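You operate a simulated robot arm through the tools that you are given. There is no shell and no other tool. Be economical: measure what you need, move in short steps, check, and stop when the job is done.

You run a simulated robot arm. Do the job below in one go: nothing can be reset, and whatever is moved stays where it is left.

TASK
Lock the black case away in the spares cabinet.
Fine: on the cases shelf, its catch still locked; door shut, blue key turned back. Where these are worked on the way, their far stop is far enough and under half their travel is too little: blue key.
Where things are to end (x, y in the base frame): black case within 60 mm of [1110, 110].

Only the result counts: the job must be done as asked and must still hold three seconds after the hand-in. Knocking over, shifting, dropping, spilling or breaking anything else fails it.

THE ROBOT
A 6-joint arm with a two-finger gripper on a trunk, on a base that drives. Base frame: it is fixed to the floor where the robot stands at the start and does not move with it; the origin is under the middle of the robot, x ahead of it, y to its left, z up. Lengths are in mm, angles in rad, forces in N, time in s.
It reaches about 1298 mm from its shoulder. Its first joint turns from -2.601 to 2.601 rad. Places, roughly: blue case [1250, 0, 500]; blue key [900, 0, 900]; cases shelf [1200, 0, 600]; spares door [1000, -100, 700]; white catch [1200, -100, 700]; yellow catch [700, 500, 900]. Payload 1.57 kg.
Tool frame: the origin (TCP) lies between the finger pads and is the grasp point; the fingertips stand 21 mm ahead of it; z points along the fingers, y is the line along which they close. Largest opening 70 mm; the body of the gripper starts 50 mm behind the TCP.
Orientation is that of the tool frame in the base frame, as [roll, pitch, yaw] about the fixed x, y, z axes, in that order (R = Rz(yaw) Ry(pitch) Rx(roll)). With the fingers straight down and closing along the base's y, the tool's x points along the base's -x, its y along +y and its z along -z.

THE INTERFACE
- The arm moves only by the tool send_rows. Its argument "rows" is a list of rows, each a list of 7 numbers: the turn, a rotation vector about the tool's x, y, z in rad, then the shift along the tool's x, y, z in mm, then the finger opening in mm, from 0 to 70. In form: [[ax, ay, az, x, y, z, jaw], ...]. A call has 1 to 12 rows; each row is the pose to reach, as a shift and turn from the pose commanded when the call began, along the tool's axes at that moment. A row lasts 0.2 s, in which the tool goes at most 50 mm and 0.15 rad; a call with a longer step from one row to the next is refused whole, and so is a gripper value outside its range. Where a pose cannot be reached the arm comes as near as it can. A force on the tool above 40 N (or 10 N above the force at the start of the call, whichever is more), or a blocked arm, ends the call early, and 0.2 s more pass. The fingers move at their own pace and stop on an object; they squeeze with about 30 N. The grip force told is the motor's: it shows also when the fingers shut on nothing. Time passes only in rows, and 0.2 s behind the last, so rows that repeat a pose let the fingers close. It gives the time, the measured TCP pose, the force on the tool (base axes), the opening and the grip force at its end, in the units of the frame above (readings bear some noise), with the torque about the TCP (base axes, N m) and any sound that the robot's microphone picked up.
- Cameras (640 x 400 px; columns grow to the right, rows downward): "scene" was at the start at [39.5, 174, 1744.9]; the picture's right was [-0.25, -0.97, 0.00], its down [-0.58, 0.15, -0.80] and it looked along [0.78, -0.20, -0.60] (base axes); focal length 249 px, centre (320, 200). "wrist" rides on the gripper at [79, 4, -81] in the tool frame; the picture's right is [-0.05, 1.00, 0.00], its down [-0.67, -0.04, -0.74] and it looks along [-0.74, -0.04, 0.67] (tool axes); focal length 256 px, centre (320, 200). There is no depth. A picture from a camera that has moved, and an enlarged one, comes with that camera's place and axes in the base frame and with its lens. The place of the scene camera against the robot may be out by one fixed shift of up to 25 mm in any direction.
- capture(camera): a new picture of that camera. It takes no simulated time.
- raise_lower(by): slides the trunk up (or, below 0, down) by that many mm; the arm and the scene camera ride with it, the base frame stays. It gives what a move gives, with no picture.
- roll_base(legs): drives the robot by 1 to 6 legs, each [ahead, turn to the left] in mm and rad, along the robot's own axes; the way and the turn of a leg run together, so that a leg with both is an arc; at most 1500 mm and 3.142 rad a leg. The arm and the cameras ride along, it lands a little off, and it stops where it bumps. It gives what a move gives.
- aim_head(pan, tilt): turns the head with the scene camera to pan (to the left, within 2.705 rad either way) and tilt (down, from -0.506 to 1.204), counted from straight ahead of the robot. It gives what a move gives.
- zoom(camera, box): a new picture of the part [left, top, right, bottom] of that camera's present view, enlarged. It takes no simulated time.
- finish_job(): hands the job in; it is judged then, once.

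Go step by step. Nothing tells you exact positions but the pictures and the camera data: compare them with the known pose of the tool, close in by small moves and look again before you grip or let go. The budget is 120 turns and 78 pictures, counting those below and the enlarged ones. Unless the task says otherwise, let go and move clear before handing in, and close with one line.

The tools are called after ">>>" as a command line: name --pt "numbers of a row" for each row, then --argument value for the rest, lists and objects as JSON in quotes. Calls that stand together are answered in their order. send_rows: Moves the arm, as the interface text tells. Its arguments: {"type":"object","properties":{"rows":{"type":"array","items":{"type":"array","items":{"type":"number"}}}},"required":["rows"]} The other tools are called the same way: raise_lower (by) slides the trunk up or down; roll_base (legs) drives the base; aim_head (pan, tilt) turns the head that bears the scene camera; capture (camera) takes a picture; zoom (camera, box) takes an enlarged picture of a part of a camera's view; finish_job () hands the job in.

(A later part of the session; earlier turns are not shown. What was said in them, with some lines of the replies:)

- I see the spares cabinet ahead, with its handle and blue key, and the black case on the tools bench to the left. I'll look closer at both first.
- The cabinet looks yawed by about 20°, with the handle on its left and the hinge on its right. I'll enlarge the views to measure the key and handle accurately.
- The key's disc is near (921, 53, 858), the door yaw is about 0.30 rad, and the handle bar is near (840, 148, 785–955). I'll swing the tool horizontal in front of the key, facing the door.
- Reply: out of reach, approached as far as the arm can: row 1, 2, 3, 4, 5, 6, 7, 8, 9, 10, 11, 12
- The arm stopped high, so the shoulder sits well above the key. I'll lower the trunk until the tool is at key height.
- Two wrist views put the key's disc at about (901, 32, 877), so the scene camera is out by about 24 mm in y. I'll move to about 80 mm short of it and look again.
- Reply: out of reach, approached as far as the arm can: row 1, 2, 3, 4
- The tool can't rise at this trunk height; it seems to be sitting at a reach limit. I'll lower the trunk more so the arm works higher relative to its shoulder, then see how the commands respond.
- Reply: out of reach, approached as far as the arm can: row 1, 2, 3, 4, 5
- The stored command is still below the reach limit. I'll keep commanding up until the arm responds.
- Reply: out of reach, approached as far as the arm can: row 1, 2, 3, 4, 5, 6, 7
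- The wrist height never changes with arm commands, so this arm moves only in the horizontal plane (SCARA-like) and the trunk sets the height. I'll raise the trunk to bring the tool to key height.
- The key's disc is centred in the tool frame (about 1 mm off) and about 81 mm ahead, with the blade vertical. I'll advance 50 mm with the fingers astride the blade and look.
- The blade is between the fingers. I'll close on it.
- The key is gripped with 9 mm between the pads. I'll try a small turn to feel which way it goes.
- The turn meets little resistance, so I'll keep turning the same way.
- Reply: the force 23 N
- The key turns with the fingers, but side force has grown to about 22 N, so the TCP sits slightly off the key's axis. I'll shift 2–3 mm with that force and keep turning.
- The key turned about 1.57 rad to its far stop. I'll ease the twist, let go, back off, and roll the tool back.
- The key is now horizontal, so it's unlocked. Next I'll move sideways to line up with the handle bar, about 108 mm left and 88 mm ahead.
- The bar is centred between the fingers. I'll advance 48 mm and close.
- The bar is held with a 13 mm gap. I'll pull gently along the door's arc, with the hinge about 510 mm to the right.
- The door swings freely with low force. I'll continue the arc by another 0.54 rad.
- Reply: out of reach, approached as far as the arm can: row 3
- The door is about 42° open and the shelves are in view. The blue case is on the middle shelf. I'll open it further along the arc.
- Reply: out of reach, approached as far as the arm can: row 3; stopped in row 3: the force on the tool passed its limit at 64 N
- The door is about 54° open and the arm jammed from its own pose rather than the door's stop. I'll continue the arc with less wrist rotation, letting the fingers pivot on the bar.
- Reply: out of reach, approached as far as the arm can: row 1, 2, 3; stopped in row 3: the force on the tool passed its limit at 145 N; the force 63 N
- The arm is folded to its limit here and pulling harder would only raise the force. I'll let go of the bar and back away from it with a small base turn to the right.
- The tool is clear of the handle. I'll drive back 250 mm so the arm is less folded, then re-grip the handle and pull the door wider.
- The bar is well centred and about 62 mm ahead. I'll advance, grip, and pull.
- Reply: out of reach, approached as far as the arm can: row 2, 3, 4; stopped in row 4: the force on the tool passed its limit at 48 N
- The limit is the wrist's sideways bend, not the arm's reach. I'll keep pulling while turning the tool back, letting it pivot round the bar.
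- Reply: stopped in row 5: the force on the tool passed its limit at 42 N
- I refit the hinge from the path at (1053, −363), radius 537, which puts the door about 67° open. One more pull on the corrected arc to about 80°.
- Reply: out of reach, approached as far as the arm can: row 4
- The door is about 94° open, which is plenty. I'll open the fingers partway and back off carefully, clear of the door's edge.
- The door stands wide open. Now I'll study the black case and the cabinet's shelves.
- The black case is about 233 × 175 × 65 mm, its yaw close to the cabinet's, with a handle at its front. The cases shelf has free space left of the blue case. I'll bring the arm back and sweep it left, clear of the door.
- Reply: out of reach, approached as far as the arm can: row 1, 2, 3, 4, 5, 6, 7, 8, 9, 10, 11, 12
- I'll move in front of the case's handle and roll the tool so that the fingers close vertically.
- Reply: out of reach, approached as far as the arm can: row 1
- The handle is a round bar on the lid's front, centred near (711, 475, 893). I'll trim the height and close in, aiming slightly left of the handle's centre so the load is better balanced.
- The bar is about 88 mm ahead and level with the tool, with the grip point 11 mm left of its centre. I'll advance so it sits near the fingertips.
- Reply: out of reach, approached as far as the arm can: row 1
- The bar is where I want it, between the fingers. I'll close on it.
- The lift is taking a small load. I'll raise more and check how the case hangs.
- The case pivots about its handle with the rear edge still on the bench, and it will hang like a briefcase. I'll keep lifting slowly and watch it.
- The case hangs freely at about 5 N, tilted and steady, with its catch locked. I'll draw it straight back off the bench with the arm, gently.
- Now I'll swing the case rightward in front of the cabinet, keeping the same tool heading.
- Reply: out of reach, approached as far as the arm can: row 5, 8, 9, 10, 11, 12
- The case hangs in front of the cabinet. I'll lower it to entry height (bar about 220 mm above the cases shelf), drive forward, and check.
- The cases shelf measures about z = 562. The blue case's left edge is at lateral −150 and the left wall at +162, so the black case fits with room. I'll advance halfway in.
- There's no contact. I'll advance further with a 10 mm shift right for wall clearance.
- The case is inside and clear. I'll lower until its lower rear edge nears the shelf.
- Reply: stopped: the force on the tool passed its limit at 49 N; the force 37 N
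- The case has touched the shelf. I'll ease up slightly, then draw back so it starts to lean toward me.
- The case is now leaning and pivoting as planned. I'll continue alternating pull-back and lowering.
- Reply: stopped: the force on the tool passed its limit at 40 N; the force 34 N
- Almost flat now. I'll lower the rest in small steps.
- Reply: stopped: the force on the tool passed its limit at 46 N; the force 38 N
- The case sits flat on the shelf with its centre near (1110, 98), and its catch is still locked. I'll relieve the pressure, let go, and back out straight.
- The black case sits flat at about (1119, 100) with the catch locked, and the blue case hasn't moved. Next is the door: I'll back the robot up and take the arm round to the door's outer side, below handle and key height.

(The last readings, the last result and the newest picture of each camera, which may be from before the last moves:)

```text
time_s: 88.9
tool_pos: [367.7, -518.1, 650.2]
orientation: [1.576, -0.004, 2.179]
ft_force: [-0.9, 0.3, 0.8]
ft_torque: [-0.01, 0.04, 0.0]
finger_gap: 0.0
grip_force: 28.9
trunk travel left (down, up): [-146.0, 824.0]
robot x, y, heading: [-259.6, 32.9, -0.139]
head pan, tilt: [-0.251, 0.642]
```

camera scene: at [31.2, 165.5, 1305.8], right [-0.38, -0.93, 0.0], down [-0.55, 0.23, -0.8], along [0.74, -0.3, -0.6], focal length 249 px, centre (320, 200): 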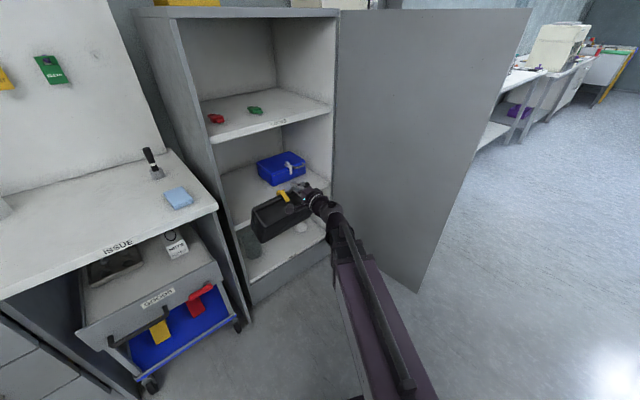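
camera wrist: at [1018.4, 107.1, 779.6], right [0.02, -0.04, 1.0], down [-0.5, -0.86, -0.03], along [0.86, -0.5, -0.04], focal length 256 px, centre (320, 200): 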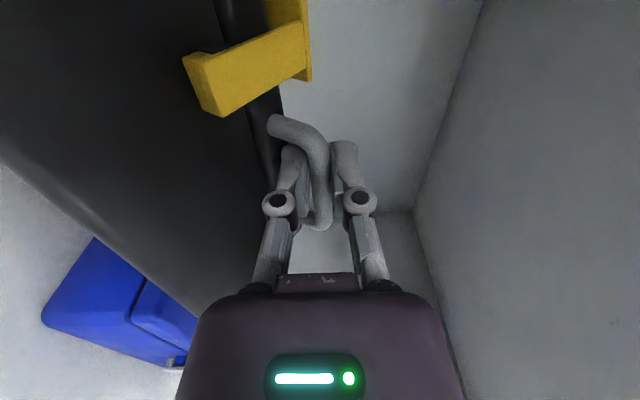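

>>> send_rows --pt "0 0 0 -37 0 -22 0" --pt "0 0 0 -74 0 -44 0" --pt "0 0.02 0 -111 0 -66 0" --pt "0 0.04 0 -148 0 -88 0" --pt "0 0.06 0 -171.5 0 -54 0" --pt "0 0.08 0 -195 0 -20 0" --pt "0 0.1 0 -218.5 0 14 0" --pt "0 0.13 0 -242 0 47 0"

>>> capture --camera "scene"

```text
time_s: 90.7
tool_pos: [546.7, -685.9, 650.9]
orientation: [1.574, -0.002, 2.308]
ft_force: [-0.6, -0.2, 0.7]
ft_torque: [0.0, -0.04, -0.03]
finger_gap: 0.1
grip_force: 28.6
trunk travel left (down, up): [-146.0, 824.0]
robot x, y, heading: [-255.7, 33.3, -0.142]
head pan, tilt: [-0.251, 0.642]
```

```text
11 pictures are left
camera scene: at [-197.6, 196.8, 1145.9], right [-0.38, -0.92, 0.0], down [-0.55, 0.23, -0.8], along [0.74, -0.3, -0.6], focal length 249 px, centre (320, 200)
```

scene: 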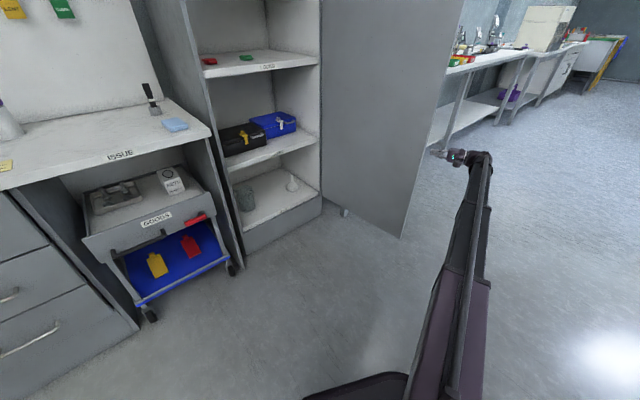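

The tool is behind the door's outer face, clear of the handle and key. I'll push the door round along its arc.

>>> send_rows --pt "0 0 0 16 0 35 0" --pt "0 0 0 32 0 70 0" --pt "0 0.01 0 48.3 0 104.4 0" --pt "0 0.04 0 81 0 119.5 0" --pt "0 0.07 0 114 0 134.5 0" --pt "0 0.11 0 146.8 0 149.3 0" --pt "0 0.13 0 180 0 175 0" --pt "0 0.15 0 213.5 0 201.5 0" --pt "0 0.16 0 246.5 0 229.3 0" --pt "0 0.14 0 273 0 262.5 0" --pt "0 0.12 0 299 0 296.5 0" --pt "0 0.11 0 324.4 0 331 0"

>>> capture --camera "scene"

```text
time_s: 93.3
tool_pos: [569.9, -224.2, 651.3]
orientation: [1.572, -0.003, 2.42]
ft_force: [0.2, -0.4, -0.1]
ft_torque: [0.0, -0.01, -0.01]
finger_gap: 0.0
grip_force: 28.8
trunk travel left (down, up): [-146.0, 824.0]
robot x, y, heading: [-258.2, 30.8, -0.137]
head pan, tilt: [-0.251, 0.642]
```

```text
10 pictures are left
camera scene: at [-197.3, 196.6, 1145.9], right [-0.38, -0.92, 0.0], down [-0.55, 0.23, -0.8], along [0.74, -0.3, -0.6], focal length 249 px, centre (320, 200)
```

scene: 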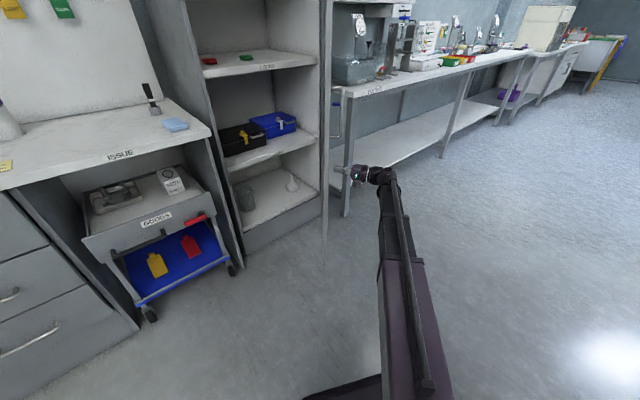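

>>> send_rows --pt "0 -0.03 0 11 0 42 0" --pt "0 -0.06 0 22 0 84 0" --pt "0 -0.1 0 33.5 0 127 0" --pt "0 -0.15 0 35 0 169 0" --pt "0 -0.2 0 36.5 0 212 0" --pt "0 -0.25 0 37.2 0 255.5 0" --pt "0 -0.3 0 31 0 285 0" --pt "0 -0.35 0 25 0 318 0" --pt "0 -0.4 0 16.9 0 345 0"

>>> capture --camera "scene"

```text
time_s: 95.3
tool_pos: [785.7, 45.9, 650.5]
orientation: [1.575, -0.003, 2.017]
ft_force: [-0.1, 0.2, -0.4]
ft_torque: [-0.02, 0.02, 0.0]
finger_gap: 0.0
grip_force: 28.4
trunk travel left (down, up): [-146.0, 824.0]
robot x, y, heading: [-256.5, 33.8, -0.145]
head pan, tilt: [-0.251, 0.642]
```

```text
9 pictures are left
camera scene: at [-197.4, 196.8, 1145.9], right [-0.38, -0.92, 0.0], down [-0.55, 0.23, -0.8], along [0.74, -0.31, -0.6], focal length 249 px, centre (320, 200)
```

scene: 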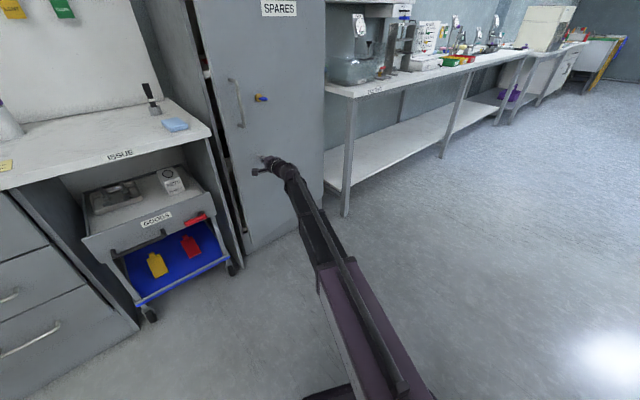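

The door is nearly shut. I'll push the last stretch slowly until it seats.

>>> send_rows --pt "0 -0.02 0 1 0 20 0" --pt "0 -0.04 0 2 0 40 0" --pt "0 -0.06 0 3 0 56 0" --pt "0 -0.08 0 4 0 68 0" --pt "0 -0.1 0 5 0 78 0" --pt "0 -0.12 0 5 0 86 0" --pt "0 -0.12 0 5 0 93 0" --pt "0 -0.12 0 5 0 99 0" --pt "0 -0.12 0 5 0 104 0"

```text
time_s: 97.0
tool_pos: [866.1, 90.1, 650.3]
orientation: [1.577, -0.002, 1.898]
ft_force: [-4.0, -2.0, -1.5]
ft_torque: [0.0, 0.0, -0.02]
finger_gap: 0.0
grip_force: 28.7
trunk travel left (down, up): [-146.0, 824.0]
robot x, y, heading: [-258.8, 32.8, -0.141]
head pan, tilt: [-0.251, 0.642]
stopped in row 8: the force on the tool passed its limit at 49 N (the readings are from after the stop); the commanded pose is now the measured one
```

The door is shut, at the predicted position. I'll back off, shift to in front of the key, and raise to its height.

>>> send_rows --pt "0 0 0 0 0 -30 0" --pt "0 0 0 0 0 -60 30" --pt "0 0 0 -20 0 -86 50" --pt "0 0 0 -40 0 -86 50" --pt "0 0 0 -61.5 0 -86 50" --pt "0 0 0 -61.5 0 -86 50"

>>> raise_lower --by 229

>>> capture --camera "wrist"

```text
time_s: 98.4
tool_pos: [804.8, 4.9, 650.4]
orientation: [1.576, -0.002, 1.897]
ft_force: [0.2, 0.2, 0.3]
ft_torque: [0.03, 0.01, -0.01]
finger_gap: 50.0
grip_force: 0.1
trunk travel left (down, up): [-146.0, 824.0]
robot x, y, heading: [-258.8, 36.2, -0.139]
head pan, tilt: [-0.251, 0.642]
```

```text
time_s: 100.8
tool_pos: [806.0, 4.3, 880.0]
orientation: [1.576, -0.001, 1.894]
ft_force: [0.1, 0.3, 0.3]
ft_torque: [0.03, 0.04, -0.02]
finger_gap: 50.1
grip_force: 0.1
trunk travel left (down, up): [-375.0, 595.0]
robot x, y, heading: [-257.5, 31.9, -0.141]
head pan, tilt: [-0.251, 0.642]
```

```text
8 pictures are left
camera wrist: at [703.6, 53.4, 883.8], right [0.02, -0.05, 1.0], down [-0.49, -0.87, -0.03], along [0.87, -0.49, -0.04], focal length 256 px, centre (320, 200)
```

wrist: 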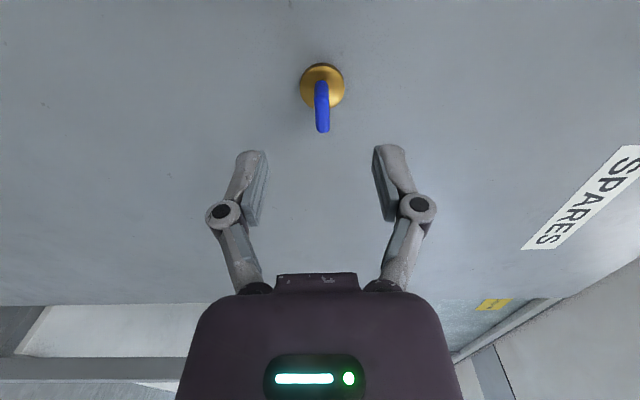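

The key is centred ahead, blade horizontal. I'll advance 68 mm and grip it.

>>> send_rows --pt "0 0 0 -1 0 35 45" --pt "0 0 0 -1 0 68 45" --pt "0 0 0 -1 0 68 20" --pt "0 0 0 -1 0 68 0" --pt "0 0 0 -1 0 68 0" --pt "0 0 0 -1 0 68 0"

>>> zoom --camera "wrist" --box '[240, 80, 400, 180]'

```text
time_s: 102.2
tool_pos: [871.6, 26.8, 880.1]
orientation: [1.576, -0.003, 1.897]
ft_force: [0.3, 0.2, 7.9]
ft_torque: [0.02, -0.12, 0.16]
finger_gap: 8.8
grip_force: 32.2
trunk travel left (down, up): [-375.0, 595.0]
robot x, y, heading: [-259.5, 32.9, -0.136]
head pan, tilt: [-0.251, 0.642]
```

```text
4.00 times, centred on (320, 130) of wrist
camera zoom: at [769.2, 75.2, 884.6], right [0.02, -0.05, 1.0], down [-0.49, -0.87, -0.03], along [0.87, -0.49, -0.04], focal length 1024 px, centre (320, 480)
```

zoom: 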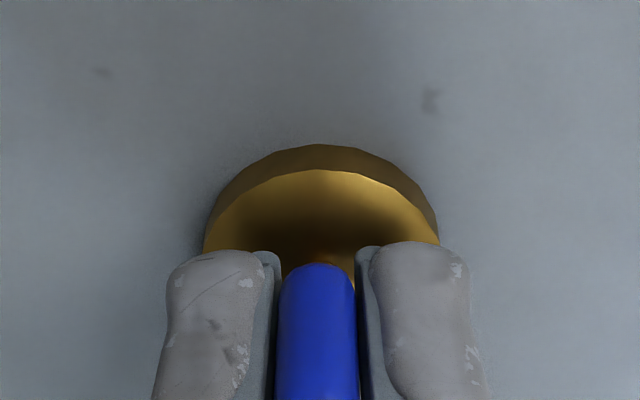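

Gripped with low force. I'll turn it back in stages, watching the side forces.

>>> raise_lower --by 1

>>> send_rows --pt "0 0 -0.12 0 0 0 0" --pt "0 0 -0.24 0 0 0 0" --pt "0 0 -0.36 0 0 0 0" --pt "0 0 -0.48 0 0 0 0"

```text
time_s: 102.8
tool_pos: [871.0, 26.2, 879.9]
orientation: [1.575, -0.001, 1.896]
ft_force: [-3.1, 1.7, -0.3]
ft_torque: [-0.02, 0.05, -0.8]
finger_gap: 8.6
grip_force: 32.0
trunk travel left (down, up): [-376.0, 594.0]
robot x, y, heading: [-259.5, 33.3, -0.144]
head pan, tilt: [-0.251, 0.642]
```

```text
time_s: 103.8
tool_pos: [872.6, 25.8, 878.5]
orientation: [1.578, 0.481, 1.903]
ft_force: [-14.1, 0.6, -18.8]
ft_torque: [0.01, 0.1, -0.42]
finger_gap: 9.0
grip_force: 32.4
trunk travel left (down, up): [-376.0, 594.0]
robot x, y, heading: [-256.5, 34.2, -0.136]
head pan, tilt: [-0.251, 0.642]
```

>>> raise_lower --by -2

>>> send_rows --pt "0 0 -0.12 0 0 -0.5 0" --pt "0 0 -0.24 0 0 -1 0" --pt "0 0 -0.36 0 0 -1 0" --pt "0 0 -0.48 0 0 -1 0"

```text
time_s: 104.3
tool_pos: [872.4, 25.9, 879.1]
orientation: [1.577, 0.477, 1.901]
ft_force: [-7.2, -0.5, -0.7]
ft_torque: [-0.15, 0.42, 0.86]
finger_gap: 8.9
grip_force: 32.0
trunk travel left (down, up): [-374.0, 596.0]
robot x, y, heading: [-261.7, 35.8, -0.142]
head pan, tilt: [-0.251, 0.642]
```

```text
time_s: 105.3
tool_pos: [871.2, 24.1, 877.0]
orientation: [1.583, 0.962, 1.906]
ft_force: [3.4, -3.5, -1.1]
ft_torque: [-0.25, 0.62, 0.4]
finger_gap: 8.6
grip_force: 32.3
trunk travel left (down, up): [-374.0, 596.0]
robot x, y, heading: [-257.4, 34.7, -0.14]
head pan, tilt: [-0.251, 0.642]
```

Forces are low at 0.96 rad. I'll continue to the stop.

>>> send_rows --pt "0 0 -0.12 0 0 0 0" --pt "0 0 -0.24 0 0 0 0" --pt "0 0 -0.36 0 0 0 0" --pt "0 0 -0.46 0 0 0 0"

>>> send_rows --pt "0 0 -0.08 0 0 0 0" --pt "0 0 -0.16 0 0 0 0" --pt "0 0 -0.24 0 0 0 0" --pt "0 0 -0.3 0 0 0 0"

>>> zoom --camera "wrist" --box '[240, 80, 400, 180]'

```text
time_s: 106.3
tool_pos: [872.5, 23.0, 876.1]
orientation: [1.616, 1.419, 1.939]
ft_force: [4.7, -11.2, -4.6]
ft_torque: [-0.19, 0.66, -0.13]
finger_gap: 8.7
grip_force: 31.9
trunk travel left (down, up): [-374.0, 596.0]
robot x, y, heading: [-260.2, 32.9, -0.14]
head pan, tilt: [-0.251, 0.642]
```

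```text
time_s: 107.3
tool_pos: [873.4, 22.0, 876.9]
orientation: [-1.62, 1.424, -1.297]
ft_force: [7.8, -17.7, -5.5]
ft_torque: [0.62, 0.06, -0.34]
finger_gap: 10.9
grip_force: 32.2
trunk travel left (down, up): [-374.0, 596.0]
robot x, y, heading: [-255.6, 34.3, -0.138]
head pan, tilt: [-0.251, 0.642]
```

```text
4.00 times, centred on (320, 130) of wrist
camera zoom: at [797.1, -10.2, 797.8], right [-0.32, 0.94, -0.09], down [-0.72, -0.18, 0.67], along [0.62, 0.28, 0.74], focal length 1024 px, centre (320, 480)
```

zoom: 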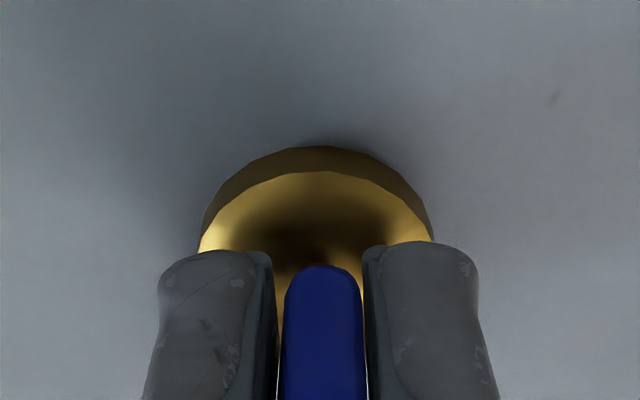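

The gap widened and torque rose at about 1.57 rad, so the key is back at its stop. I'll ease, release, and back away.

>>> send_rows --pt "0 0 0.08 0 0 0 0" --pt "0 0 0.12 0 0 0 25" --pt "0 0 0.12 0 0 0 50" --pt "0 0 0.12 0 0 0 50" --pt "0 0 0.12 0 0 -30 50" --pt "0 0 0.12 0 0 -70 50" --pt "0 0 0.12 0 0 -115 50" --pt "0 0 0.12 0 0 -160 50"

>>> capture --camera "wrist"

>>> capture --camera "scene"

```text
time_s: 109.1
tool_pos: [720.8, -27.2, 878.0]
orientation: [-1.746, 1.541, -1.416]
ft_force: [-0.2, -0.6, 0.2]
ft_torque: [-0.01, -0.04, 0.01]
finger_gap: 50.0
grip_force: 0.0
out of reach, approached as far as the arm can: row 8
trunk travel left (down, up): [-374.0, 596.0]
robot x, y, heading: [-260.9, 35.8, -0.145]
head pan, tilt: [-0.251, 0.642]
```

```text
5 pictures are left
camera wrist: at [641.8, -51.7, 799.1], right [-0.32, 0.95, 0.03], down [-0.7, -0.25, 0.67], along [0.64, 0.2, 0.74], focal length 256 px, centre (320, 200)
```

wrist: 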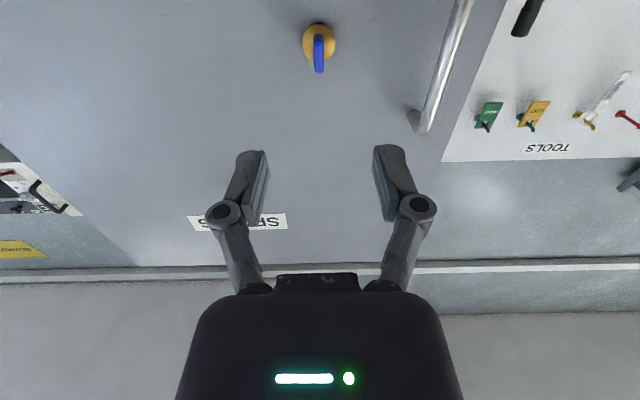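

```text
4 pictures are left
camera scene: at [-197.3, 197.1, 1373.9], right [-0.38, -0.92, 0.0], down [-0.55, 0.23, -0.8], along [0.74, -0.31, -0.6], focal length 249 px, centre (320, 200)
```

scene: 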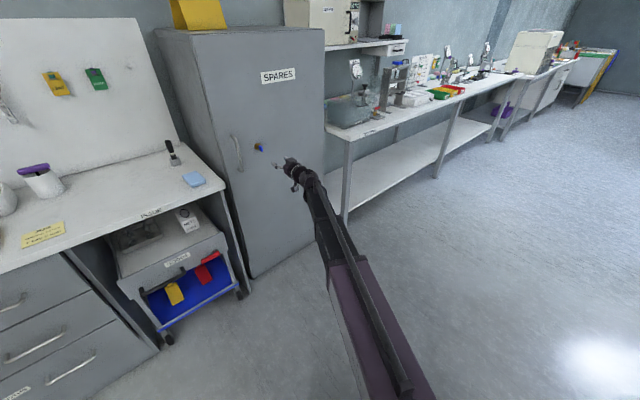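

The key is vertical again as at the start, and the door looks shut. One closer check of the door's edge.

>>> zoom --camera "scene" --box '[160, 25, 352, 145]'

```text
3.33 times, centred on (256, 85) of scene
camera zoom: at [-197.3, 197.1, 1373.9], right [-0.38, -0.92, 0.0], down [-0.55, 0.23, -0.8], along [0.74, -0.31, -0.6], focal length 830 px, centre (533, 583)
```

zoom: 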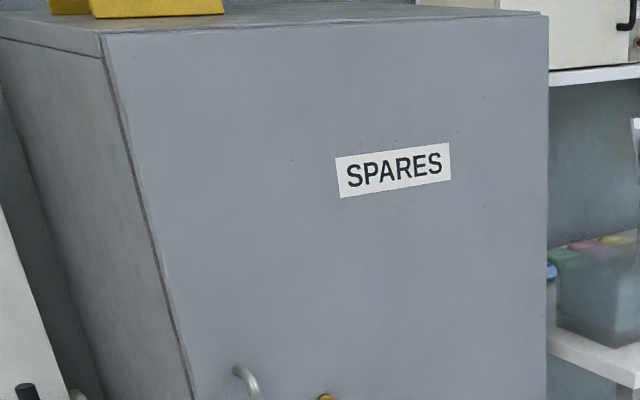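

The door is flush, the key is back at its start position, and the tool is clear, so I'll hand in.

>>> finish_job

```text
The job is handed in.
```

The black case is on the cases shelf at about (1119, 100) with its catch locked; the door is shut, the blue key is turned back, and the job is handed in.
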